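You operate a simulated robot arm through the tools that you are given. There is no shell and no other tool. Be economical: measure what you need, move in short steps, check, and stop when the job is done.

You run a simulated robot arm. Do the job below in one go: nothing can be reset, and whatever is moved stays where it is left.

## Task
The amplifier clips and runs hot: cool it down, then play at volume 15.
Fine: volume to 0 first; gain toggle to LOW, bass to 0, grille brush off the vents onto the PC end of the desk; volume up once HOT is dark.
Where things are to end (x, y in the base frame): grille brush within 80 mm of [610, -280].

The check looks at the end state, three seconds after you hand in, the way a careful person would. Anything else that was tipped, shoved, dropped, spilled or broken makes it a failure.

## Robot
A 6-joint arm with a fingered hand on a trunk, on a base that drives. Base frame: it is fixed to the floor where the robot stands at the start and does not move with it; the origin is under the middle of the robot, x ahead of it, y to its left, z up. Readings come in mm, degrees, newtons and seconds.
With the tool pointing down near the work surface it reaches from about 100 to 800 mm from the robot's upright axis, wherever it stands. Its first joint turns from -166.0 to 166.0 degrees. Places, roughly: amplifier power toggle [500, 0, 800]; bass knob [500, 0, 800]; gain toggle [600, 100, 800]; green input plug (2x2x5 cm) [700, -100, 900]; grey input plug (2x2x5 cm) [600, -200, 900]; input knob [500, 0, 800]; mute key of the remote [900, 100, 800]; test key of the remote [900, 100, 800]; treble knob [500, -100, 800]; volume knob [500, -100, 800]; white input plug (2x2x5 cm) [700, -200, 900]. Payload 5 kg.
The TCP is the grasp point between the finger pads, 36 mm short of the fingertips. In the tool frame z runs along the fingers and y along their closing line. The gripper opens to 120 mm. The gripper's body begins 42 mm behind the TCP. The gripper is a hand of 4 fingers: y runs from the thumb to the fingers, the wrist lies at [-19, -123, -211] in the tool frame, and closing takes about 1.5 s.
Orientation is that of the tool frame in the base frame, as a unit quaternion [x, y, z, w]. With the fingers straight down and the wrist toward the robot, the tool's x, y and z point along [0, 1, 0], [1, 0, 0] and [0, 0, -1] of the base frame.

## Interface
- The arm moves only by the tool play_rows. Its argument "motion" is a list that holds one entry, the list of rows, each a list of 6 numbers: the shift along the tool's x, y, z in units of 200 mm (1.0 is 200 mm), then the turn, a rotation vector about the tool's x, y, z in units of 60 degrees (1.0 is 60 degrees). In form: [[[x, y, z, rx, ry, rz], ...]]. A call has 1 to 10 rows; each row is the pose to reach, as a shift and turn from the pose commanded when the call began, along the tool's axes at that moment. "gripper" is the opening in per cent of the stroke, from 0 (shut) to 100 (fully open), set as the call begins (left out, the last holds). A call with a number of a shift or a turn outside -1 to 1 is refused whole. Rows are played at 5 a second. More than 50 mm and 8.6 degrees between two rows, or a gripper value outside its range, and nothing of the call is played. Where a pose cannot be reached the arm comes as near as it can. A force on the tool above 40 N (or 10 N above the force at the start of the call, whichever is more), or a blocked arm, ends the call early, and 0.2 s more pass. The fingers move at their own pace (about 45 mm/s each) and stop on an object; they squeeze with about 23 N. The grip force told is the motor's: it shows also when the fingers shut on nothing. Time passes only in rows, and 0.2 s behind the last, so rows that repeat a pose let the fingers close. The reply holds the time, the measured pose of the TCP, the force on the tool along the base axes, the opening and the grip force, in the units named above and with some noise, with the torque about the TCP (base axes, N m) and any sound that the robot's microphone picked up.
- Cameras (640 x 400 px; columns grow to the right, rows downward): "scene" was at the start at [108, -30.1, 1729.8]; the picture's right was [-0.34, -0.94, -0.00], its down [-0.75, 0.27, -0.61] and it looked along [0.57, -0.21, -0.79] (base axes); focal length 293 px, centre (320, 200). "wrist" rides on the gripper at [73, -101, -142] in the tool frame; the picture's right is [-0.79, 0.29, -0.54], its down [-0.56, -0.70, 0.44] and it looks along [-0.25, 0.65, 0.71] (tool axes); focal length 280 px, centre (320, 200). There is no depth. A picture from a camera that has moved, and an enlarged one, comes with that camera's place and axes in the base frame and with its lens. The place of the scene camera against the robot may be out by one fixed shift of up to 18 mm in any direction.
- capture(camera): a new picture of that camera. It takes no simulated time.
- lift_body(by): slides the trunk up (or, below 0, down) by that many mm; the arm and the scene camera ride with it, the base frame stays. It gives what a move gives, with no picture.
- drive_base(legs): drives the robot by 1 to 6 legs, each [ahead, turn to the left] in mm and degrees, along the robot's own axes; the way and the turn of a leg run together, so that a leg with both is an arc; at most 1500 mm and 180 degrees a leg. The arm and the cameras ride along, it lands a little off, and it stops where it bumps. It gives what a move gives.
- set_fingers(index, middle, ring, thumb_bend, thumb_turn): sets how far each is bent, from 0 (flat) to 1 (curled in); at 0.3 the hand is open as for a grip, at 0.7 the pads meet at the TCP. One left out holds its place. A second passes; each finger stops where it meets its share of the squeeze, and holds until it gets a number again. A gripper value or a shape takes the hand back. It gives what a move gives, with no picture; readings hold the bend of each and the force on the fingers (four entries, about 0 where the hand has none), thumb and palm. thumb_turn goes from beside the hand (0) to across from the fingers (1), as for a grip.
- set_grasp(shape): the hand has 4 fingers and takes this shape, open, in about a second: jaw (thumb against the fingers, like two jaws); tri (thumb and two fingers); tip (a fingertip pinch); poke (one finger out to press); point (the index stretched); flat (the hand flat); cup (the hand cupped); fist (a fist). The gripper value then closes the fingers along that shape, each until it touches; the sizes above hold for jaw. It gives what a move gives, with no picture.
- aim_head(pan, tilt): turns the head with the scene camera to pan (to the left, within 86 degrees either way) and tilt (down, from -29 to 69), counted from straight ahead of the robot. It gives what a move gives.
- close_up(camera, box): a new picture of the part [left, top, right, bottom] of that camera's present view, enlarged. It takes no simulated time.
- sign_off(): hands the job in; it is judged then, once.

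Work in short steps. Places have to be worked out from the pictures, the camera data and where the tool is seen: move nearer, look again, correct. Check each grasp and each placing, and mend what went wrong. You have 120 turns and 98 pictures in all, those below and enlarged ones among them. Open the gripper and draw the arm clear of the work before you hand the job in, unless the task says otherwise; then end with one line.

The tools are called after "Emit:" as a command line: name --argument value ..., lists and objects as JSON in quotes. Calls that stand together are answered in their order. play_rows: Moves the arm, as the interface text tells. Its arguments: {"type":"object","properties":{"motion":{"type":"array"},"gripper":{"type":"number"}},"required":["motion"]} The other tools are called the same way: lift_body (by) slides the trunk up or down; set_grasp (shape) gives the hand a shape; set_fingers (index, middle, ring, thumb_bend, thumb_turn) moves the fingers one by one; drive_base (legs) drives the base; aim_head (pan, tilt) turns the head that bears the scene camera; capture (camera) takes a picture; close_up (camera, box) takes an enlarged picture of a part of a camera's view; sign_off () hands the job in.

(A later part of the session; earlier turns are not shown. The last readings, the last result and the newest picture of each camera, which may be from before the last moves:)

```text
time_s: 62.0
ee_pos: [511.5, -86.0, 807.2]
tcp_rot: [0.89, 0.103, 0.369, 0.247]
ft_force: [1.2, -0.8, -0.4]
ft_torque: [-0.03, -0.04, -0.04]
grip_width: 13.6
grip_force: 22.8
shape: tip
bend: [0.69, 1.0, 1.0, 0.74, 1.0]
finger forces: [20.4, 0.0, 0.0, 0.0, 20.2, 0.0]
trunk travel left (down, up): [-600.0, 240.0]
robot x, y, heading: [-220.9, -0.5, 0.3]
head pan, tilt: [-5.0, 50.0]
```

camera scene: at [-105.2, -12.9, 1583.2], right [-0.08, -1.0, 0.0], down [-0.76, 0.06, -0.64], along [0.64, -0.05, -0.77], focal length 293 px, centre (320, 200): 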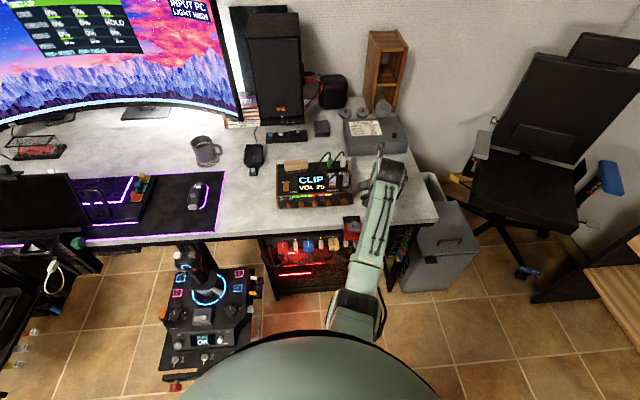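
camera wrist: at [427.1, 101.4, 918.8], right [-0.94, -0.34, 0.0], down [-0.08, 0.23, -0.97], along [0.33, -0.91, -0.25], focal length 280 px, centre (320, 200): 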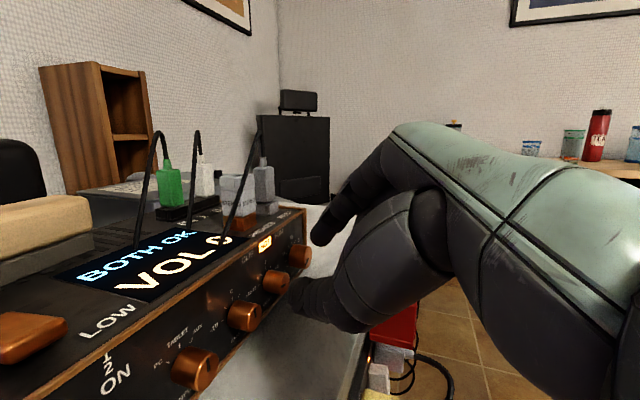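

Treble looks within ~20° of up now. Turning 15° more, then releasing and moving right to view the panel from the head camera.

Emit:
play_rows --motion '[[[-0.0007, 0.0127, 0.0007, 0.0849, 0, 0.0849], [-0.0024, 0.025, 0.0024, 0.1697, 0, 0.1697]]]'

Emit:
play_rows --motion '[[[0, 0, 0, 0, 0, 0], [0, 0, 0, 0, 0, 0], [0, 0, -0.15, 0, 0, 0], [0.08, 0, -0.3, 0, 0, 0], [0.24, 0, -0.4, 0, 0, 0], [0.42, 0, -0.52, 0, 0, 0]]]' --gripper 24

Emit:
close_up --camera "scene" --box '[270, 160, 366, 220]'

```text
time_s: 62.6
ee_pos: [510.9, -90.4, 807.3]
tcp_rot: [0.914, 0.056, 0.378, 0.133]
ft_force: [1.7, 0.2, -0.3]
ft_torque: [-0.04, 0.02, -0.08]
grip_width: 13.7
grip_force: 23.1
shape: tip
bend: [0.7, 1.0, 1.0, 0.74, 1.0]
finger forces: [20.5, 0.0, 0.0, 0.0, 21.3, 0.0]
trunk travel left (down, up): [-600.0, 240.0]
robot x, y, heading: [-217.7, -1.1, 0.5]
head pan, tilt: [-5.0, 50.0]
```

```text
time_s: 64.0
ee_pos: [496.3, -51.8, 935.5]
tcp_rot: [0.914, 0.057, 0.379, 0.133]
ft_force: [0.2, -0.4, 0.0]
ft_torque: [-0.01, 0.0, 0.0]
grip_width: 28.5
grip_force: 0.0
shape: tip
bend: [0.72, 0.98, 0.99, 0.74, 1.0]
finger forces: [0.0, 0.0, 0.0, 0.0, 0.0, 0.1]
trunk travel left (down, up): [-600.0, 240.0]
robot x, y, heading: [-220.8, -0.1, 0.5]
head pan, tilt: [-5.0, 50.0]
```

```text
6.67 times, centred on (318, 190) of scene
camera zoom: at [-105.6, -10.8, 1583.2], right [-0.08, -1.0, 0.0], down [-0.76, 0.06, -0.64], along [0.64, -0.05, -0.77], focal length 1953 px, centre (333, 267)
```

zoom: 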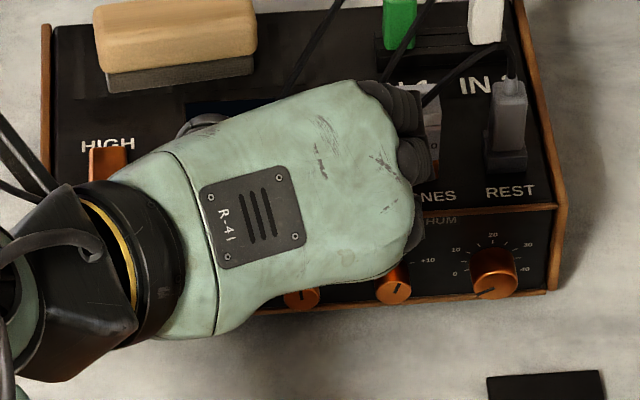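

Emit:
close_up --camera "scene" --box '[305, 195, 345, 220]'

```text
16.00 times, centred on (325, 208) of scene
camera zoom: at [-105.6, -10.8, 1583.2], right [-0.08, -1.0, 0.0], down [-0.76, 0.06, -0.64], along [0.64, -0.05, -0.77], focal length 4686 px, centre (240, 80)
```

zoom: 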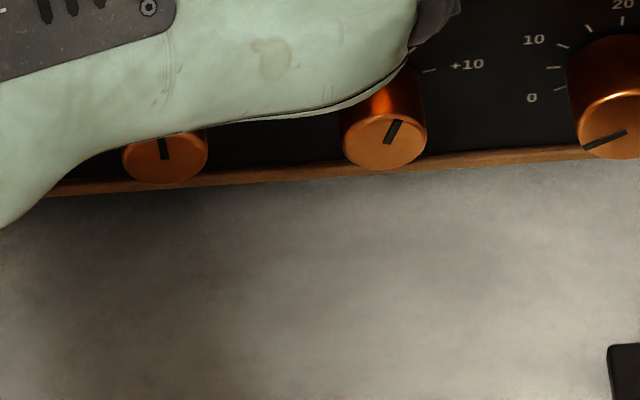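

Clear reading: bass ≈ −3° (good), treble ≈ +15° over. Going back to the treble with the same path to turn it 14.5° counter-clockwise.

Emit:
play_rows --motion '[[[-0.18, 0, 0.12, 0, 0, 0], [-0.34, 0, 0.22, 0, 0, 0], [-0.42, 0, 0.37, 0, 0, 0], [-0.42, 0, 0.52, 0, 0, 0]]]'

Emit:
play_rows --motion '[[[0, 0, 0, 0, 0, 0], [0, 0, 0, 0, 0, 0], [0, 0, 0, 0, 0, 0], [0, 0, 0, 0, 0, 0]]]' --gripper 0

Emit:
play_rows --motion '[[[-0.0007, -0.0127, 0.0007, -0.0849, 0, -0.0849], [-0.0024, -0.025, 0.0024, -0.1697, 0, -0.1697]]]'

Emit:
play_rows --motion '[[[0, 0, 0, 0, 0, 0], [0, 0, 0, 0, 0, 0], [0, 0, -0.15, 0, 0, 0], [0.08, 0, -0.3, 0, 0, 0], [0.24, 0, -0.4, 0, 0, 0], [0.42, 0, -0.52, 0, 0, 0]]]' --gripper 24

Emit:
close_up --camera "scene" --box '[305, 195, 345, 220]'

```text
time_s: 65.0
ee_pos: [512.1, -91.4, 806.6]
tcp_rot: [0.914, 0.056, 0.379, 0.133]
ft_force: [0.6, -0.8, 0.1]
ft_torque: [0.0, -0.02, -0.02]
grip_width: 28.4
grip_force: 0.0
shape: tip
bend: [0.72, 0.98, 0.99, 0.74, 1.0]
finger forces: [0.1, 0.0, 0.0, 0.0, 0.1, 0.0]
trunk travel left (down, up): [-600.0, 240.0]
robot x, y, heading: [-217.2, -1.6, 0.3]
head pan, tilt: [-5.0, 50.0]
```

```text
time_s: 66.0
ee_pos: [512.0, -91.3, 809.3]
tcp_rot: [0.914, 0.056, 0.379, 0.133]
ft_force: [1.5, 0.1, 0.0]
ft_torque: [0.01, -0.05, -0.07]
grip_width: 13.3
grip_force: 23.3
shape: tip
bend: [0.69, 1.0, 1.0, 0.74, 1.0]
finger forces: [20.3, 0.1, 0.1, 0.1, 20.1, 0.0]
trunk travel left (down, up): [-600.0, 240.0]
robot x, y, heading: [-221.3, 0.9, 0.4]
head pan, tilt: [-5.0, 50.0]
```

```text
time_s: 66.6
ee_pos: [511.4, -86.7, 806.9]
tcp_rot: [0.889, 0.105, 0.369, 0.248]
ft_force: [2.3, -0.8, 1.3]
ft_torque: [0.0, -0.12, -0.05]
grip_width: 13.5
grip_force: 22.9
shape: tip
bend: [0.69, 1.0, 1.0, 0.74, 1.0]
finger forces: [22.0, 0.0, 0.2, 0.1, 21.0, 0.0]
trunk travel left (down, up): [-600.0, 240.0]
robot x, y, heading: [-222.7, 0.1, 0.0]
head pan, tilt: [-5.0, 50.0]
```

```text
time_s: 68.0
ee_pos: [496.5, -16.5, 921.6]
tcp_rot: [0.89, 0.103, 0.369, 0.247]
ft_force: [0.5, -0.6, -0.6]
ft_torque: [0.02, 0.01, 0.01]
grip_width: 28.3
grip_force: 0.1
shape: tip
bend: [0.72, 0.98, 0.99, 0.74, 1.0]
finger forces: [0.1, 0.0, 0.0, 0.1, 0.0, 0.0]
trunk travel left (down, up): [-600.0, 240.0]
robot x, y, heading: [-222.0, 0.6, 0.0]
head pan, tilt: [-5.0, 50.0]
```

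```text
16.00 times, centred on (325, 208) of scene
camera zoom: at [-105.7, -10.5, 1583.2], right [-0.08, -1.0, 0.0], down [-0.76, 0.06, -0.64], along [0.64, -0.05, -0.77], focal length 4686 px, centre (240, 80)
```

zoom: 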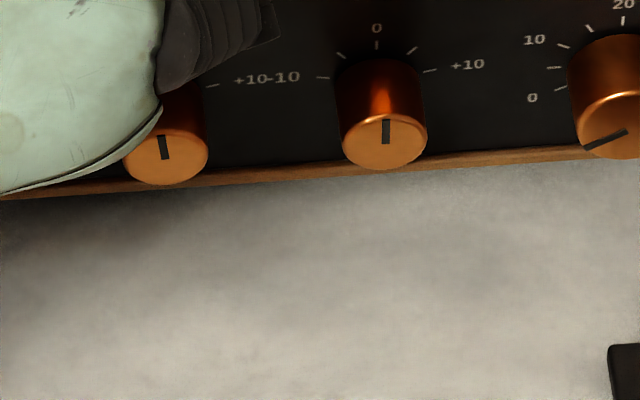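

Treble is exactly 0 and bass ≈ 0. Now the gain toggle and brush: looking closer.

Emit:
play_rows --motion '[[[0.1, -0.1, -0.1, 0, 0, 0], [0.2, -0.2, -0.2, 0, 0, 0], [0.25, -0.35, -0.3, 0, 0, 0]]]'

Emit:
capture --camera "wrist"

Emit:
close_up --camera "scene" --box '[270, 155, 350, 205]'

```text
time_s: 68.8
ee_pos: [490.1, 84.6, 951.2]
tcp_rot: [0.89, 0.103, 0.369, 0.248]
ft_force: [-0.2, -0.4, -0.2]
ft_torque: [-0.05, 0.02, 0.02]
grip_width: 28.2
grip_force: 0.3
shape: tip
bend: [0.72, 0.98, 0.99, 0.74, 1.0]
finger forces: [0.0, 0.0, 0.1, 0.1, 0.0, 0.1]
trunk travel left (down, up): [-600.0, 240.0]
robot x, y, heading: [-223.7, -0.3, 0.4]
head pan, tilt: [-5.0, 50.0]
```

```text
30 pictures are left
camera wrist: at [440.4, 249.6, 1029.2], right [-0.94, -0.34, 0.0], down [-0.08, 0.23, -0.97], along [0.33, -0.91, -0.25], focal length 280 px, centre (320, 200)
```

wrist: 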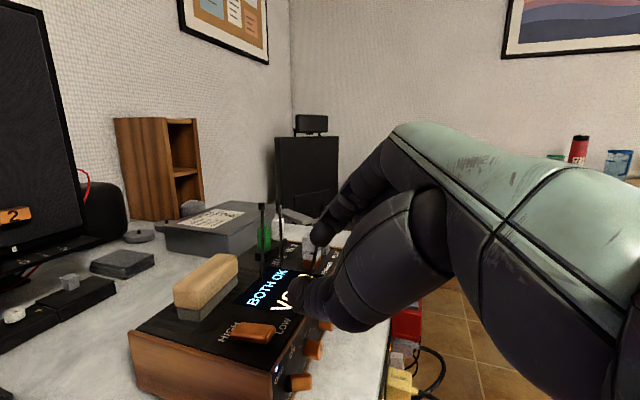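

```text
8.00 times, centred on (310, 180) of scene
camera zoom: at [-105.6, -9.7, 1583.2], right [-0.08, -1.0, 0.0], down [-0.76, 0.06, -0.64], along [0.64, -0.05, -0.77], focal length 2343 px, centre (400, 360)
```

zoom: 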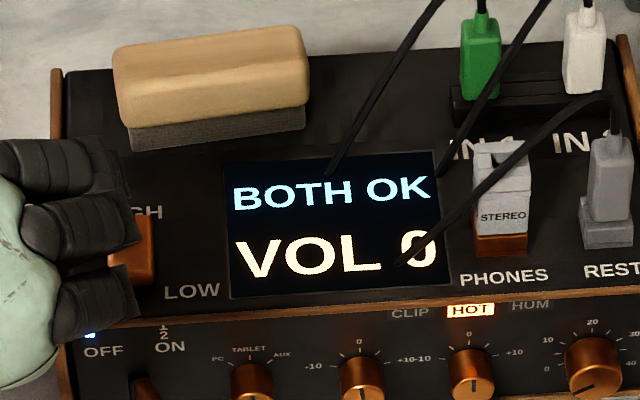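

Emit:
close_up --camera "wrist" --box '[180, 280, 340, 400]'

```text
3.33 times, centred on (260, 340) of wrist
camera zoom: at [440.4, 249.6, 1029.2], right [-0.94, -0.34, 0.0], down [-0.08, 0.23, -0.97], along [0.33, -0.91, -0.25], focal length 935 px, centre (520, -267)
```

zoom: 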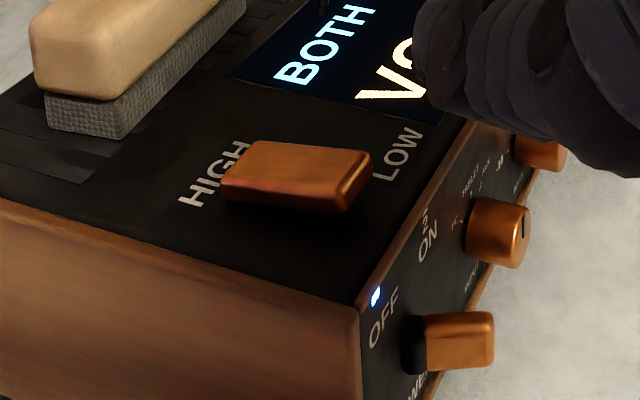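

The gain switch is a paddle, front end (x≈557, y≈56) raised and its HIGH (rear) end down, so LOW = press the front end. I'll turn the hand to fingers-down (wrist toward the robot), useful for both toggle and brush.

Emit:
play_rows --motion '[[[0.015, 0.013, -0.015, 0.077, -0.015, -0.0985], [0.03, 0.026, -0.03, 0.1545, -0.03, -0.197], [0.045, 0.039, -0.045, 0.232, -0.045, -0.2955], [0.06, 0.052, -0.06, 0.309, -0.06, -0.394], [0.075, 0.065, -0.075, 0.386, -0.075, -0.4925], [0.09, 0.078, -0.09, 0.4635, -0.09, -0.591]]]' --gripper 0

Emit:
play_rows --motion '[[[0, 0, 0, 0.077, -0.015, -0.0985], [0, 0, 0, 0.1545, -0.03, -0.197], [0, 0, 0, 0.232, -0.045, -0.2955], [0, 0, 0, 0.309, -0.06, -0.394], [0, 0, 0, 0.386, -0.075, -0.4925], [0, 0, 0, 0.4635, -0.09, -0.591]]]'

Emit:
capture --camera "wrist"

```text
time_s: 70.2
ee_pos: [490.0, 81.6, 981.2]
tcp_rot: [0.865, 0.44, 0.201, 0.134]
ft_force: [-0.8, 0.4, -0.3]
ft_torque: [0.04, 0.04, -0.03]
grip_width: 0.4
grip_force: 22.9
shape: tip
bend: [0.7, 1.0, 1.0, 0.57, 1.0]
finger forces: [0.0, 0.1, 0.1, 0.0, 0.1, 0.1]
trunk travel left (down, up): [-600.0, 240.0]
robot x, y, heading: [-217.9, -3.8, -0.1]
head pan, tilt: [-5.0, 50.0]
```

```text
time_s: 71.6
ee_pos: [489.5, 81.9, 979.8]
tcp_rot: [0.706, 0.709, 0.0, 0.0]
ft_force: [-0.2, 0.1, 0.8]
ft_torque: [0.03, 0.0, -0.01]
grip_width: 0.0
grip_force: 23.1
shape: tip
bend: [0.7, 1.0, 1.0, 0.57, 1.0]
finger forces: [0.0, 0.0, 0.0, 0.0, 0.0, 0.1]
trunk travel left (down, up): [-600.0, 240.0]
robot x, y, heading: [-220.0, -3.3, 0.3]
head pan, tilt: [-5.0, 50.0]
```

```text
27 pictures are left
camera wrist: at [389.0, 152.8, 1122.9], right [0.29, -0.79, 0.54], down [-0.7, -0.56, -0.44], along [0.65, -0.25, -0.72], focal length 280 px, centre (320, 200)
```

wrist: 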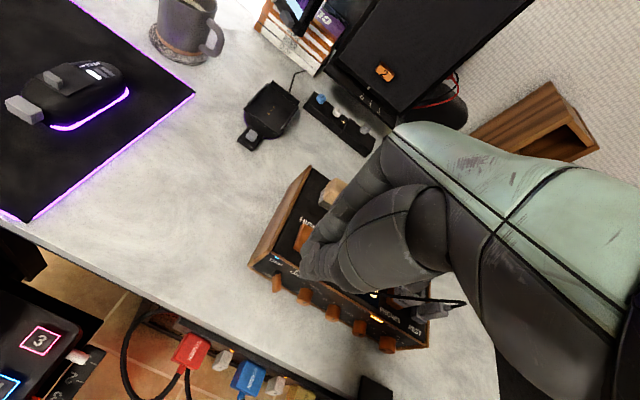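

Emit:
play_rows --motion '[[[-0.04, 0.11, 0.13, 0, 0, 0], [-0.09, 0.23, 0.27, 0, 0, 0], [-0.13, 0.338, 0.4, 0, 0, 0]]]'

Emit:
close_up --camera "wrist" --box '[220, 170, 380, 290]'

```text
time_s: 72.4
ee_pos: [557.5, 57.0, 901.2]
tcp_rot: [0.707, 0.707, 0.001, -0.001]
ft_force: [0.7, -0.1, 0.5]
ft_torque: [0.01, 0.03, 0.0]
grip_width: 0.3
grip_force: 22.7
shape: tip
bend: [0.7, 1.0, 1.0, 0.57, 1.0]
finger forces: [0.0, 0.0, 0.1, 0.0, 0.0, 0.0]
trunk travel left (down, up): [-600.0, 240.0]
robot x, y, heading: [-218.8, -0.7, 0.4]
head pan, tilt: [-5.0, 50.0]
```

```text
3.33 times, centred on (300, 230) of wrist
camera zoom: at [456.4, 127.3, 1043.4], right [0.29, -0.79, 0.54], down [-0.7, -0.56, -0.44], along [0.65, -0.25, -0.71], focal length 935 px, centre (387, 100)
```

zoom: 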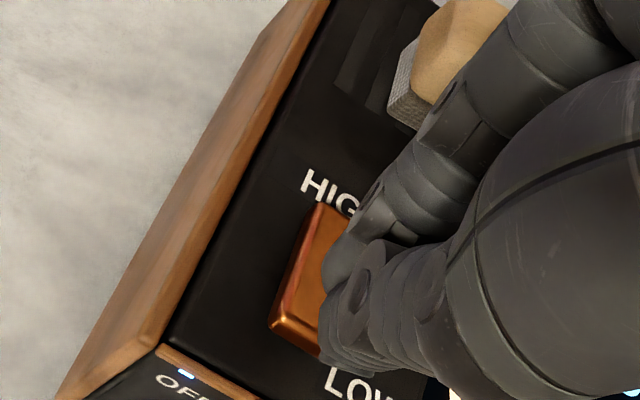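

The finger is right above the paddle's front end. Pressing down in small steps.

Emit:
play_rows --motion '[[[-0.015, 0, 0.03, 0, 0, 0], [-0.015, 0, 0.06, 0, 0, 0], [-0.015, 0, 0.08, 0, 0, 0], [-0.015, 0, 0.1, 0, 0, 0], [-0.015, 0, 0.12, 0, 0, 0], [-0.015, 0, 0.135, 0, 0, 0], [-0.015, 0, 0.145, 0, 0, 0]]]'

Emit:
close_up --camera "wrist" --box '[220, 170, 380, 290]'

```text
time_s: 74.0
ee_pos: [557.1, 53.7, 877.0]
tcp_rot: [0.708, 0.707, 0.005, 0.002]
ft_force: [0.7, -0.1, 17.3]
ft_torque: [0.1, -0.19, -0.01]
grip_width: 0.0
grip_force: 23.3
shape: tip
bend: [0.7, 1.0, 1.0, 0.57, 1.0]
finger forces: [0.0, 0.0, 0.0, 0.0, 0.0, 0.0]
trunk travel left (down, up): [-600.0, 240.0]
robot x, y, heading: [-218.6, -0.3, 0.2]
head pan, tilt: [-5.0, 50.0]
```

```text
3.33 times, centred on (300, 230) of wrist
camera zoom: at [455.1, 124.9, 1018.5], right [0.28, -0.79, 0.54], down [-0.7, -0.56, -0.45], along [0.66, -0.25, -0.71], focal length 935 px, centre (387, 100)
```

zoom: 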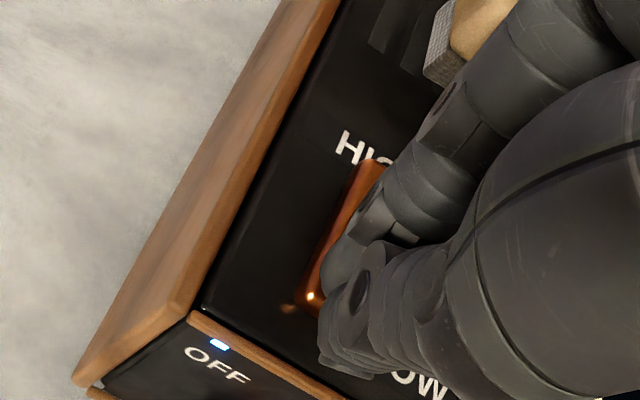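

17 N with the tip at z≈841. Lifting and looking whether it flipped.

Emit:
play_rows --motion '[[[0, 0, -0.1, 0, 0, 0], [0, -0.1, -0.25, 0, 0, 0], [0.1, -0.25, -0.35, 0, 0, 0]]]'

Emit:
close_up --camera "wrist" --box '[240, 160, 360, 260]'

```text
time_s: 74.8
ee_pos: [505.6, 75.1, 943.0]
tcp_rot: [0.707, 0.707, 0.001, 0.0]
ft_force: [-0.6, -0.7, 0.3]
ft_torque: [0.01, -0.02, -0.01]
grip_width: 0.0
grip_force: 23.1
shape: tip
bend: [0.7, 1.0, 1.0, 0.57, 1.0]
finger forces: [0.0, 0.0, 0.0, 0.1, 0.0, 0.0]
trunk travel left (down, up): [-600.0, 240.0]
robot x, y, heading: [-221.9, 0.5, 0.3]
head pan, tilt: [-5.0, 50.0]
```

```text
4.00 times, centred on (300, 210) of wrist
camera zoom: at [405.8, 146.2, 1084.6], right [0.29, -0.79, 0.54], down [-0.7, -0.56, -0.44], along [0.65, -0.25, -0.71], focal length 1122 px, centre (400, 160)
```

zoom: 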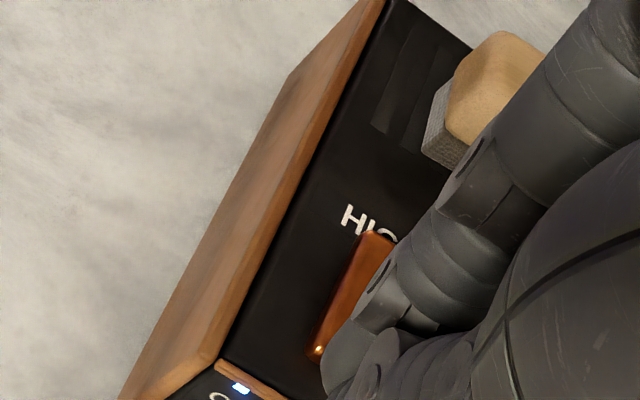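

Emit:
close_up --camera "scene" --box '[262, 155, 342, 205]'

```text
8.00 times, centred on (302, 180) of scene
camera zoom: at [-106.0, -10.0, 1583.2], right [-0.08, -1.0, 0.0], down [-0.76, 0.06, -0.64], along [0.64, -0.05, -0.77], focal length 2343 px, centre (464, 360)
```

zoom: 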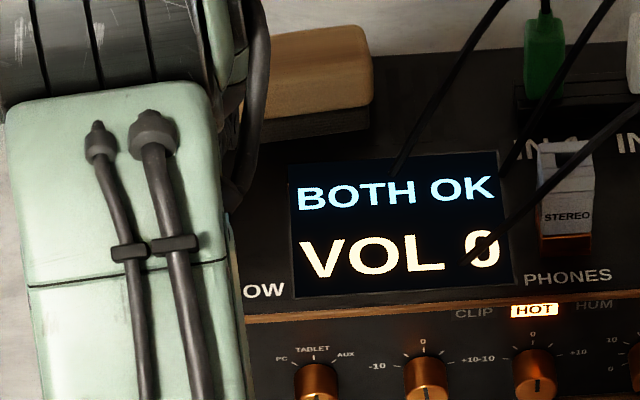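

View blocked by the forearm. I'll check the lever after moving; next hover near the brush with the hand open.

Emit:
play_rows --motion '[[[-0.1, 0.2, -0.05, 0, 0, 0], [-0.2, 0.4, -0.05, 0, 0, 0], [-0.3, 0.6, -0.05, 0, 0, 0]]]' --gripper 70

Emit:
capture --camera "wrist"

Emit:
close_up --camera "scene" --box '[262, 155, 342, 205]'

```text
time_s: 75.6
ee_pos: [629.2, 13.2, 952.0]
tcp_rot: [0.707, 0.707, 0.001, -0.001]
ft_force: [-0.2, 0.3, 0.1]
ft_torque: [0.01, 0.01, -0.01]
grip_width: 84.1
grip_force: 0.0
shape: tip
bend: [0.28, 0.98, 0.99, 0.59, 0.99]
finger forces: [0.0, 0.0, 0.1, 0.1, 0.0, 0.0]
trunk travel left (down, up): [-600.0, 240.0]
robot x, y, heading: [-218.2, 1.3, 0.2]
head pan, tilt: [-5.0, 50.0]
```

```text
22 pictures are left
camera wrist: at [528.0, 84.5, 1094.1], right [0.29, -0.79, 0.54], down [-0.7, -0.56, -0.44], along [0.65, -0.25, -0.72], focal length 280 px, centre (320, 200)
```

wrist: 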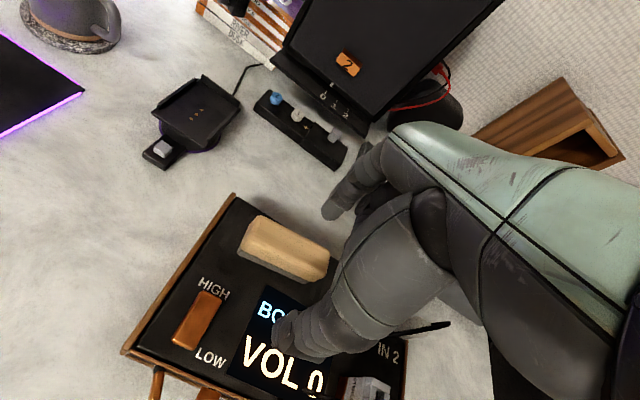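

```text
8.00 times, centred on (302, 180) of scene
camera zoom: at [-103.9, -12.6, 1583.1], right [-0.08, -1.0, 0.0], down [-0.76, 0.06, -0.64], along [0.64, -0.05, -0.77], focal length 2343 px, centre (464, 360)
```

zoom: 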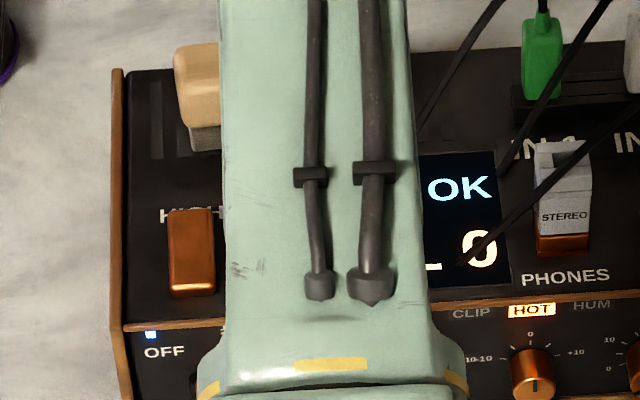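

Emit:
close_up --camera "wrist" --box '[140, 200, 340, 375]'

```text
2.29 times, centred on (240, 288) of wrist
camera zoom: at [528.0, 84.5, 1094.1], right [0.29, -0.79, 0.54], down [-0.7, -0.56, -0.44], along [0.65, -0.25, -0.72], focal length 641 px, centre (503, 0)
```

zoom: 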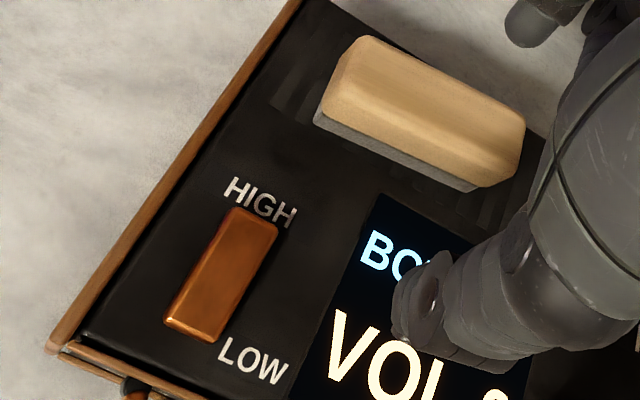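

Rocker is now down on the LOW side. Brush centre ≈ (664, 11), yawed ~7°; aligning above it at y≈20 and lowering.

Emit:
play_rows --motion '[[[0.017, 0.09, 0.0, 0, 0, -0.06], [0.035, 0.175, 0.0, 0, 0, -0.12], [0.035, 0.175, 0.15, 0, 0, -0.12], [0.035, 0.175, 0.27, 0, 0, -0.12], [0.035, 0.175, 0.37, 0, 0, -0.12]]]'

Emit:
capture --camera "wrist"

```text
time_s: 76.8
ee_pos: [664.1, 20.7, 878.3]
tcp_rot: [0.661, 0.75, 0.002, 0.0]
ft_force: [0.1, 0.8, 0.6]
ft_torque: [0.0, 0.0, -0.02]
grip_width: 84.0
grip_force: 0.0
shape: tip
bend: [0.28, 0.98, 0.99, 0.59, 0.99]
finger forces: [0.0, 0.1, 0.1, 0.0, 0.1, 0.0]
trunk travel left (down, up): [-600.0, 240.0]
robot x, y, heading: [-222.7, -5.9, 0.3]
head pan, tilt: [-5.0, 50.0]
```

```text
19 pictures are left
camera wrist: at [553.7, 78.4, 1020.7], right [0.38, -0.75, 0.54], down [-0.62, -0.64, -0.45], along [0.68, -0.17, -0.71], focal length 280 px, centre (320, 200)
```

wrist: 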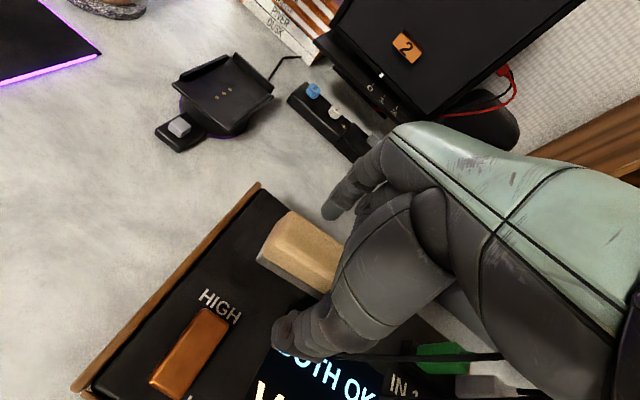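

Fingers straddle the brush. Closing.

Emit:
play_rows --motion '[[[0, 0, 0, 0, 0, 0], [0, 0, 0, 0, 0, 0], [0, 0, 0, 0, 0, 0], [0, 0, 0, 0, 0, 0], [0, 0, 0, 0, 0, 0], [0, 0, 0, 0, 0, 0], [0, 0, 0, 0, 0, 0]]]' --gripper 0

Emit:
play_rows --motion '[[[0, 0, -0.1, 0, 0, 0], [0, 0, -0.25, 0, 0, 0], [0, 0, -0.42, 0, 0, 0]]]'

Emit:
capture --camera "wrist"

```text
time_s: 78.4
ee_pos: [661.6, 20.8, 878.2]
tcp_rot: [0.661, 0.75, 0.002, 0.0]
ft_force: [0.1, 0.3, -0.4]
ft_torque: [0.01, 0.0, 0.01]
grip_width: 27.1
grip_force: 22.9
shape: tip
bend: [0.73, 1.0, 1.0, 0.74, 1.0]
finger forces: [20.5, 0.0, 0.1, 0.0, 20.5, 0.0]
trunk travel left (down, up): [-600.0, 240.0]
robot x, y, heading: [-223.5, 0.9, 0.2]
head pan, tilt: [-5.0, 50.0]
```

```text
time_s: 79.2
ee_pos: [662.5, 20.9, 961.7]
tcp_rot: [0.662, 0.75, 0.002, 0.0]
ft_force: [-0.1, -0.4, -0.9]
ft_torque: [0.0, -0.02, -0.02]
grip_width: 27.2
grip_force: 23.0
shape: tip
bend: [0.73, 1.0, 1.0, 0.74, 1.0]
finger forces: [20.5, 0.0, 0.0, 0.1, 20.6, 0.0]
trunk travel left (down, up): [-600.0, 240.0]
robot x, y, heading: [-221.0, -5.3, 0.3]
head pan, tilt: [-5.0, 50.0]
```

```text
18 pictures are left
camera wrist: at [553.0, 78.1, 1104.5], right [0.38, -0.75, 0.54], down [-0.62, -0.64, -0.44], along [0.68, -0.17, -0.71], focal length 280 px, centre (320, 200)
```

wrist: 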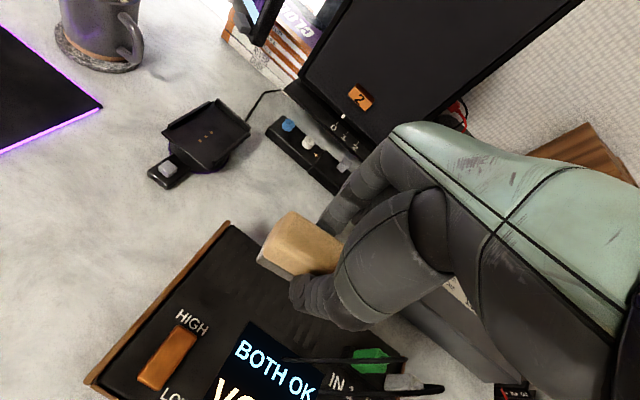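

Brush is held. Raising and carrying it over the plugs toward (610, −280).

Emit:
play_rows --motion '[[[0, 0, -0.12, 0, 0, 0], [0, 0, -0.25, 0, 0, 0], [-0.2, -0.06, -0.25, 0, 0, 0], [-0.4, -0.12, -0.25, 0, 0, 0], [-0.6, -0.18, -0.25, 0, 0, 0], [-0.8, -0.24, -0.25, 0, 0, 0], [-1.0, -0.3, -0.25, 0, 0, 0]]]'

Emit:
play_rows --motion '[[[-0.2, -0.06, 0, 0, 0, 0], [-0.413, -0.135, 0, 0, 0, 0]]]'

Emit:
capture --camera "wrist"

Emit:
capture --camera "scene"

```text
time_s: 80.8
ee_pos: [628.6, -187.9, 1011.7]
tcp_rot: [0.66, 0.751, 0.002, -0.002]
ft_force: [-0.2, -0.2, -0.5]
ft_torque: [-0.04, 0.01, -0.01]
grip_width: 26.8
grip_force: 22.4
shape: tip
bend: [0.73, 1.0, 1.0, 0.74, 1.0]
finger forces: [20.4, 0.0, 0.0, 0.1, 20.4, 0.0]
trunk travel left (down, up): [-600.0, 240.0]
robot x, y, heading: [-221.5, -2.0, 0.2]
head pan, tilt: [-5.0, 50.0]
```

```text
time_s: 81.4
ee_pos: [611.2, -272.6, 1011.0]
tcp_rot: [0.661, 0.751, 0.001, -0.001]
ft_force: [0.5, 0.1, -0.7]
ft_torque: [0.01, 0.01, 0.02]
grip_width: 27.0
grip_force: 23.1
shape: tip
bend: [0.73, 1.0, 1.0, 0.74, 1.0]
finger forces: [20.4, 0.1, 0.0, 0.0, 20.4, 0.0]
trunk travel left (down, up): [-600.0, 240.0]
robot x, y, heading: [-220.8, 0.5, 0.5]
head pan, tilt: [-5.0, 50.0]
```

```text
17 pictures are left
camera wrist: at [502.1, -213.9, 1153.4], right [0.39, -0.75, 0.54], down [-0.62, -0.64, -0.45], along [0.68, -0.16, -0.71], focal length 280 px, centre (320, 200)
```

wrist: 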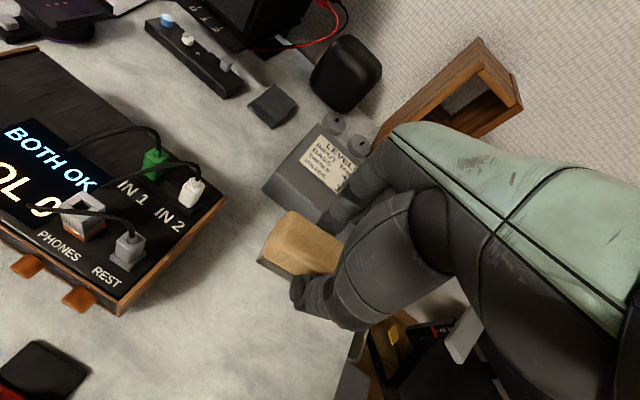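

```text
16 pictures are left
camera scene: at [-105.7, -13.3, 1583.2], right [-0.08, -1.0, 0.0], down [-0.76, 0.06, -0.64], along [0.64, -0.05, -0.77], focal length 293 px, centre (320, 200)
```

scene: 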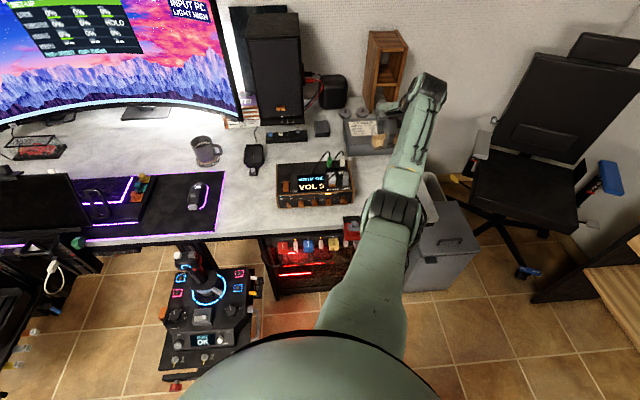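

Area below is clear. Lowering: first 180 mm, then slowly to contact (expected TCP z≈796).

Emit:
play_rows --motion '[[[0, 0, 0.2, 0, 0, 0], [0, 0, 0.4, 0, 0, 0], [0, 0, 0.6, 0, 0, 0], [0, 0, 0.8, 0, 0, 0], [0, 0, 0.97, 0, 0, 0]]]'

Emit:
play_rows --motion '[[[0, 0, 0.03, 0, 0, 0], [0, 0, 0.05, 0, 0, 0], [0, 0, 0.07, 0, 0, 0], [0, 0, 0.085, 0, 0, 0], [0, 0, 0.1, 0, 0, 0]]]'

```text
time_s: 82.6
ee_pos: [606.1, -269.7, 824.8]
tcp_rot: [0.661, 0.75, 0.002, 0.003]
ft_force: [1.7, 0.1, 2.2]
ft_torque: [0.02, 0.16, 0.0]
grip_width: 26.8
grip_force: 23.4
shape: tip
bend: [0.73, 1.0, 1.0, 0.74, 1.0]
finger forces: [21.1, 0.0, 0.0, 0.0, 21.1, 0.0]
out of reach, approached as far as the arm can: row 5
trunk travel left (down, up): [-600.0, 240.0]
robot x, y, heading: [-221.2, -0.8, 0.3]
head pan, tilt: [-5.0, 50.0]
```

```text
time_s: 83.8
ee_pos: [593.0, -268.5, 803.2]
tcp_rot: [0.661, 0.75, 0.001, 0.0]
ft_force: [0.7, 0.3, -0.4]
ft_torque: [0.02, 0.01, 0.0]
grip_width: 26.8
grip_force: 22.8
shape: tip
bend: [0.73, 1.0, 1.0, 0.74, 1.0]
finger forces: [20.9, 0.0, 0.1, 0.0, 21.0, 0.1]
out of reach, approached as far as the arm can: row 1, 2, 3, 4, 5
trunk travel left (down, up): [-600.0, 240.0]
robot x, y, heading: [-215.4, -1.8, 0.5]
head pan, tilt: [-5.0, 50.0]
```

Reach limit: at (593, −268, 803), still within 80 mm of the target. Lowering the trunk 7 mm to set it down.

Emit:
lift_body --by -6

Emit:
close_up --camera "wrist" --box '[200, 170, 380, 320]'

```text
time_s: 84.3
ee_pos: [592.3, -269.3, 798.7]
tcp_rot: [0.661, 0.75, 0.002, 0.0]
ft_force: [0.0, -0.5, 2.7]
ft_torque: [0.0, -0.04, 0.01]
grip_width: 26.9
grip_force: 23.3
shape: tip
bend: [0.73, 1.0, 1.0, 0.74, 1.0]
finger forces: [21.4, 0.0, 0.1, 0.0, 21.8, 0.1]
trunk travel left (down, up): [-594.0, 246.0]
robot x, y, heading: [-220.2, -3.5, 0.2]
head pan, tilt: [-5.0, 50.0]
```

```text
2.67 times, centred on (290, 245) of wrist
camera zoom: at [483.1, -210.5, 940.2], right [0.38, -0.75, 0.54], down [-0.62, -0.64, -0.45], along [0.68, -0.17, -0.71], focal length 748 px, centre (400, 80)
```

zoom: 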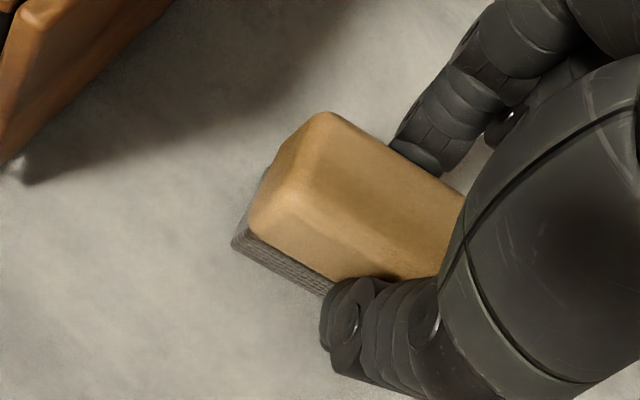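

Contact felt. Releasing and lifting.

Emit:
play_rows --motion '[[[0, 0, 0, 0, 0, 0], [0, 0, 0, 0, 0, 0], [0, 0, 0, 0, 0, 0], [0, 0, 0, 0, 0, 0], [0, 0, -0.15, 0, 0, 0], [0, 0, -0.35, 0, 0, 0], [0, 0, -0.55, 0, 0, 0], [0, 0, -0.75, 0, 0, 0]]]' --gripper 60

Emit:
capture --camera "wrist"

```text
time_s: 86.2
ee_pos: [632.9, -288.6, 938.5]
tcp_rot: [0.66, 0.751, 0.001, -0.003]
ft_force: [-0.5, 0.1, -0.3]
ft_torque: [0.01, -0.01, -0.02]
grip_width: 71.7
grip_force: 0.0
shape: tip
bend: [0.3, 0.98, 0.99, 0.65, 1.0]
finger forces: [0.0, 0.0, 0.0, 0.0, 0.0, 0.0]
out of reach, approached as far as the arm can: row 5, 6, 7, 8
trunk travel left (down, up): [-594.0, 246.0]
robot x, y, heading: [-219.0, -2.6, 0.3]
head pan, tilt: [-5.0, 50.0]
```

```text
14 pictures are left
camera wrist: at [523.1, -231.0, 1080.9], right [0.39, -0.75, 0.54], down [-0.62, -0.64, -0.44], along [0.68, -0.16, -0.72], focal length 280 px, centre (320, 200)
```

wrist: 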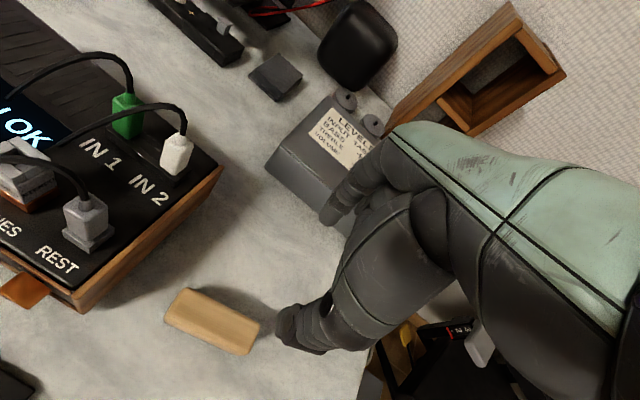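

Brush rests upright at ≈(594, −273), 17 mm from the target. Returning the hand to the volume-knob orientation in front of the panel.

Emit:
play_rows --motion '[[[0, 0, -0.185, 0, 0, 0], [0.156, -0.118, -0.185, -0.054, 0.008, 0.123], [0.313, -0.235, -0.185, -0.109, 0.016, 0.2455], [0.469, -0.353, -0.185, -0.163, 0.0235, 0.368], [0.625, -0.471, -0.185, -0.217, 0.031, 0.491], [0.782, -0.588, -0.185, -0.272, 0.039, 0.614], [0.938, -0.706, -0.185, -0.326, 0.047, 0.7365]]]' --gripper 35

Emit:
play_rows --motion '[[[0, 0, 0, -0.054, 0.008, 0.123], [0, 0, 0, -0.109, 0.016, 0.2455], [0, 0, 0, -0.163, 0.0235, 0.368], [0, 0, 0, -0.217, 0.031, 0.491], [0, 0, 0, -0.272, 0.039, 0.614], [0, 0, 0, -0.326, 0.047, 0.7365]]]'

Emit:
capture --camera "wrist"

```text
time_s: 87.8
ee_pos: [707.0, -251.4, 929.0]
tcp_rot: [0.82, 0.562, 0.092, 0.057]
ft_force: [-0.6, 0.1, 0.4]
ft_torque: [0.0, 0.0, 0.0]
grip_width: 42.6
grip_force: 0.0
shape: tip
bend: [0.73, 0.98, 0.99, 0.73, 1.0]
finger forces: [0.0, 0.0, 0.0, 0.0, 0.0, 0.0]
out of reach, approached as far as the arm can: row 1, 2, 3, 4, 5, 6, 7
trunk travel left (down, up): [-594.0, 246.0]
robot x, y, heading: [-222.3, 2.0, 0.4]
head pan, tilt: [-5.0, 50.0]
```

```text
time_s: 89.2
ee_pos: [707.8, -246.7, 927.3]
tcp_rot: [0.947, 0.191, 0.217, 0.141]
ft_force: [0.4, 1.0, -0.2]
ft_torque: [-0.01, 0.0, 0.0]
grip_width: 42.7
grip_force: 0.0
shape: tip
bend: [0.73, 0.98, 0.99, 0.73, 1.0]
finger forces: [0.1, 0.0, 0.1, 0.0, 0.1, 0.0]
out of reach, approached as far as the arm can: row 1, 2, 3, 4, 5, 6
trunk travel left (down, up): [-594.0, 246.0]
robot x, y, heading: [-221.1, -0.2, 0.3]
head pan, tilt: [-5.0, 50.0]
```

```text
13 pictures are left
camera wrist: at [670.9, -100.9, 1041.3], right [-0.82, -0.49, 0.29], down [-0.47, 0.3, -0.83], along [0.32, -0.82, -0.48], focal length 280 px, centre (320, 200)
```

wrist: 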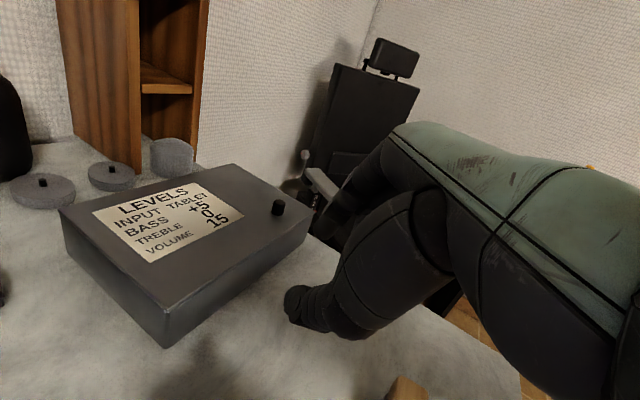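

The arm is stuck in an odd near-reach-limit pose (no contact). Testing with a hold to see where the commanded pose is.

Emit:
play_rows --motion '[[[0, 0, 0, 0, 0, 0], [0, 0, 0, 0, 0, 0], [0, 0, 0, 0, 0, 0]]]'

Emit:
capture --camera "scene"

```text
time_s: 90.0
ee_pos: [706.8, -247.4, 928.2]
tcp_rot: [0.946, 0.193, 0.218, 0.141]
ft_force: [-0.5, 0.2, -0.7]
ft_torque: [-0.04, 0.01, 0.02]
grip_width: 42.6
grip_force: 0.2
shape: tip
bend: [0.73, 0.98, 0.99, 0.73, 1.0]
finger forces: [0.0, 0.0, 0.0, 0.1, 0.0, 0.0]
trunk travel left (down, up): [-594.0, 246.0]
robot x, y, heading: [-218.9, -2.0, 0.5]
head pan, tilt: [-5.0, 50.0]
```

```text
12 pictures are left
camera scene: at [-105.3, -11.6, 1577.2], right [-0.08, -1.0, 0.0], down [-0.76, 0.06, -0.64], along [0.64, -0.05, -0.77], focal length 293 px, centre (320, 200)
```

scene: 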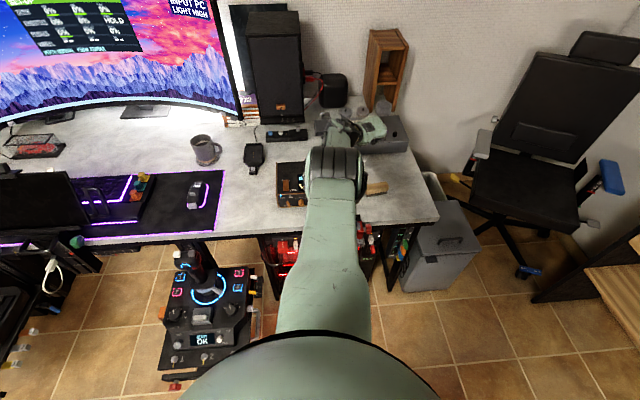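

The arm is stretched straight (singular). Pulling back and up gently in small steps.

Emit:
play_rows --motion '[[[-0.06, -0.06, -0.11, 0, 0, 0], [-0.13, -0.13, -0.22, 0, 0, 0], [-0.19, -0.19, -0.33, 0, 0, 0], [-0.258, -0.259, -0.443, 0, 0, 0]]]'

```text
time_s: 91.0
ee_pos: [605.2, -206.0, 959.0]
tcp_rot: [0.948, 0.195, 0.209, 0.137]
ft_force: [-0.3, -0.5, 11.7]
ft_torque: [0.32, 0.56, 0.04]
grip_width: 42.3
grip_force: 0.0
shape: tip
bend: [0.73, 0.98, 0.99, 0.73, 1.0]
finger forces: [0.0, 0.0, 0.0, 0.1, 0.0, 0.0]
trunk travel left (down, up): [-594.0, 246.0]
robot x, y, heading: [-221.2, 1.4, 0.4]
head pan, tilt: [-5.0, 50.0]
```

An 11.7 N upward force appeared – something touches. Looking before any further move.

Emit:
close_up --camera "scene" --box '[260, 110, 420, 210]'

Emit:
capture --camera "wrist"

```text
4.00 times, centred on (340, 160) of scene
camera zoom: at [-106.7, -11.7, 1577.4], right [-0.08, -1.0, 0.0], down [-0.76, 0.06, -0.64], along [0.64, -0.05, -0.77], focal length 1172 px, centre (240, 360)
```

zoom: 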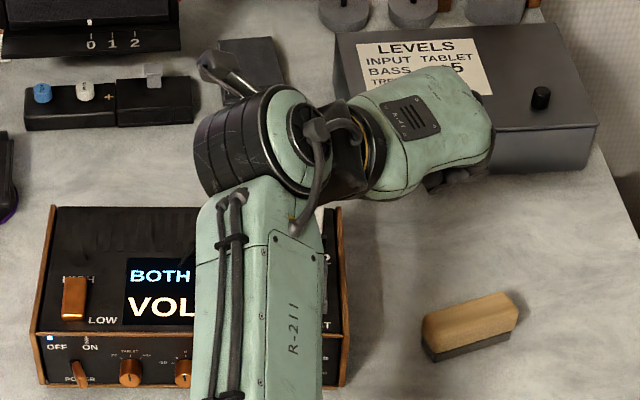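

```text
10 pictures are left
camera wrist: at [570.9, -60.9, 1073.7], right [-0.81, -0.5, 0.3], down [-0.49, 0.3, -0.82], along [0.31, -0.81, -0.49], focal length 280 px, centre (320, 200)
```

wrist: 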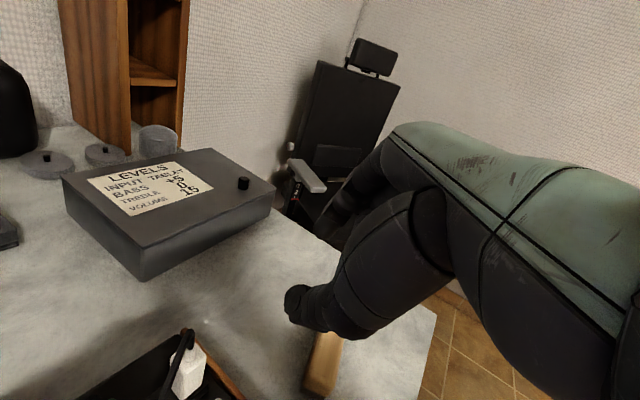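

Nothing visibly touches the hand; it was the transient of the arm unfolding. Moving in front of the volume knob with the θ=−20° orientation, first back then down.

Emit:
play_rows --motion '[[[-0.147, -0.088, -0.137, -0.026, 0.006, 0.055], [-0.294, -0.177, -0.275, -0.053, 0.012, 0.11], [-0.327, -0.343, -0.21, -0.079, 0.018, 0.164], [-0.36, -0.51, -0.145, -0.106, 0.025, 0.22], [-0.392, -0.675, -0.08, -0.132, 0.031, 0.274]]]'

Emit:
close_up --camera "wrist" --box '[100, 180, 360, 360]'

```text
time_s: 92.2
ee_pos: [492.2, -117.2, 906.0]
tcp_rot: [0.948, 0.042, 0.264, 0.17]
ft_force: [-0.5, -0.6, 0.1]
ft_torque: [-0.02, 0.03, -0.02]
grip_width: 42.5
grip_force: 0.0
shape: tip
bend: [0.73, 0.98, 0.99, 0.73, 1.0]
finger forces: [0.1, 0.1, 0.0, 0.0, 0.0, 0.0]
trunk travel left (down, up): [-594.0, 246.0]
robot x, y, heading: [-218.5, -1.7, -0.0]
head pan, tilt: [-5.0, 50.0]
```

```text
2.22 times, centred on (230, 270) of wrist
camera zoom: at [484.0, 31.6, 1020.0], right [-0.96, -0.24, 0.15], down [-0.25, 0.43, -0.87], along [0.15, -0.87, -0.47], focal length 623 px, centre (520, 44)
```

zoom: 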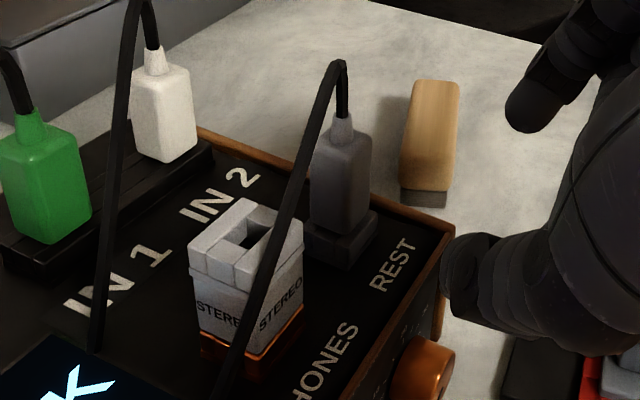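

Approaching the volume knob and checking the HOT lamp before gripping.

Emit:
play_rows --motion '[[[-0.07, -0.06, 0.1, 0, 0, 0], [-0.142, -0.067, 0.22, 0, 0, 0], [-0.142, -0.067, 0.36, 0, 0, 0], [-0.142, -0.067, 0.486, 0, 0, 0]]]' --gripper 31

Emit:
capture --camera "wrist"

```text
time_s: 93.2
ee_pos: [521.0, -140.9, 807.2]
tcp_rot: [0.949, 0.042, 0.262, 0.169]
ft_force: [-2.8, -1.2, -0.4]
ft_torque: [-0.03, 0.03, 0.02]
grip_width: 37.3
grip_force: 0.1
shape: tip
bend: [0.73, 0.98, 0.99, 0.74, 1.0]
finger forces: [0.0, 0.0, 0.0, 0.0, 2.2, 0.1]
trunk travel left (down, up): [-594.0, 246.0]
robot x, y, heading: [-223.7, -1.8, 0.1]
head pan, tilt: [-5.0, 50.0]
```

```text
8 pictures are left
camera wrist: at [511.7, 7.4, 921.9], right [-0.96, -0.24, 0.15], down [-0.25, 0.43, -0.87], along [0.14, -0.87, -0.47], focal length 280 px, centre (320, 200)
```

wrist: 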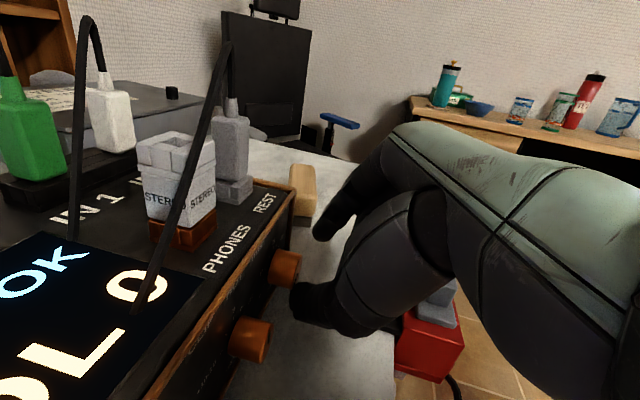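

HOT is dark now. Backing 5 mm off the panel and gripping the volume knob.

Emit:
play_rows --motion '[[[-0.0145, -0.0105, -0.025, 0, 0, 0], [-0.0145, -0.0105, -0.025, 0, 0, 0]]]'

Emit:
play_rows --motion '[[[0, 0, 0, 0, 0, 0], [0, 0, 0, 0, 0, 0], [0, 0, 0, 0, 0, 0], [0, 0, 0, 0, 0, 0], [0, 0, 0, 0, 0, 0]]]' --gripper 0

```text
time_s: 93.8
ee_pos: [515.0, -136.7, 811.9]
tcp_rot: [0.949, 0.043, 0.264, 0.169]
ft_force: [-0.3, -0.1, 0.2]
ft_torque: [-0.01, 0.0, 0.01]
grip_width: 37.5
grip_force: 0.1
shape: tip
bend: [0.73, 0.98, 0.99, 0.74, 1.0]
finger forces: [0.0, 0.0, 0.1, 0.1, 0.0, 0.0]
trunk travel left (down, up): [-594.0, 246.0]
robot x, y, heading: [-221.2, -1.5, 0.3]
head pan, tilt: [-5.0, 50.0]
```

```text
time_s: 95.0
ee_pos: [515.3, -136.0, 811.0]
tcp_rot: [0.949, 0.042, 0.264, 0.169]
ft_force: [0.8, 0.7, -0.3]
ft_torque: [-0.03, 0.02, -0.01]
grip_width: 0.0
grip_force: 23.1
shape: tip
bend: [0.7, 1.0, 1.0, 0.56, 1.0]
finger forces: [0.1, 0.0, 0.1, 0.0, 0.0, 0.0]
trunk travel left (down, up): [-594.0, 246.0]
robot x, y, heading: [-220.9, 0.5, 0.3]
head pan, tilt: [-5.0, 50.0]
```

Closed on nothing – a few mm too shallow. Opening, going deeper by ~5 mm, and retrying.

Emit:
play_rows --motion '[[[0, 0, 0, 0, 0, 0], [0, 0, 0, 0, 0, 0], [0, 0, 0, 0, 0, 0], [0.0035, 0.0025, 0.028, 0, 0, 0]]]' --gripper 31

Emit:
play_rows --motion '[[[0, 0, 0, 0, 0, 0], [0, 0, 0, 0, 0, 0], [0, 0, 0, 0, 0, 0], [0, 0, 0, 0, 0, 0], [0, 0, 0, 0, 0, 0]]]' --gripper 0

```text
time_s: 96.0
ee_pos: [518.5, -138.1, 807.3]
tcp_rot: [0.949, 0.043, 0.263, 0.169]
ft_force: [-0.3, 0.0, 0.6]
ft_torque: [-0.01, 0.03, -0.02]
grip_width: 36.9
grip_force: 0.1
shape: tip
bend: [0.73, 0.98, 0.99, 0.73, 1.0]
finger forces: [0.0, 0.0, 0.1, 0.1, 0.2, 0.0]
trunk travel left (down, up): [-594.0, 246.0]
robot x, y, heading: [-217.3, 0.5, 0.2]
head pan, tilt: [-5.0, 50.0]
```

```text
time_s: 97.2
ee_pos: [517.7, -138.5, 806.7]
tcp_rot: [0.949, 0.042, 0.264, 0.169]
ft_force: [0.3, -0.3, -0.2]
ft_torque: [0.01, 0.0, -0.07]
grip_width: 4.3
grip_force: 22.5
shape: tip
bend: [0.7, 1.0, 1.0, 0.76, 1.0]
finger forces: [0.1, 0.0, 0.1, 0.0, 0.1, 0.0]
trunk travel left (down, up): [-594.0, 246.0]
robot x, y, heading: [-220.4, -0.9, 0.4]
head pan, tilt: [-5.0, 50.0]
```

Emit:
close_up --camera "wrist" --box '[220, 210, 380, 330]'

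```text
3.33 times, centred on (300, 270) of wrist
camera zoom: at [508.6, 10.7, 921.8], right [-0.96, -0.24, 0.15], down [-0.25, 0.43, -0.87], along [0.15, -0.87, -0.47], focal length 935 px, centre (387, -33)
```

zoom: 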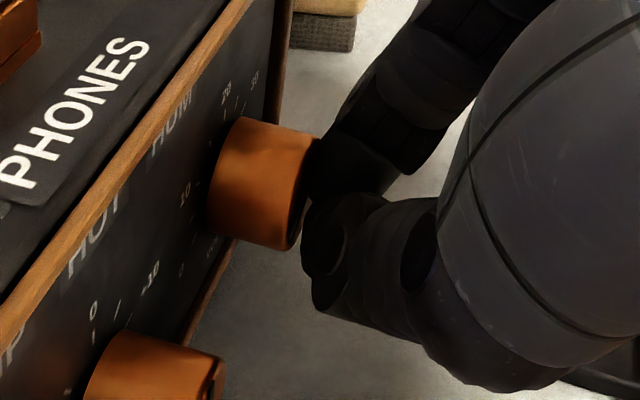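

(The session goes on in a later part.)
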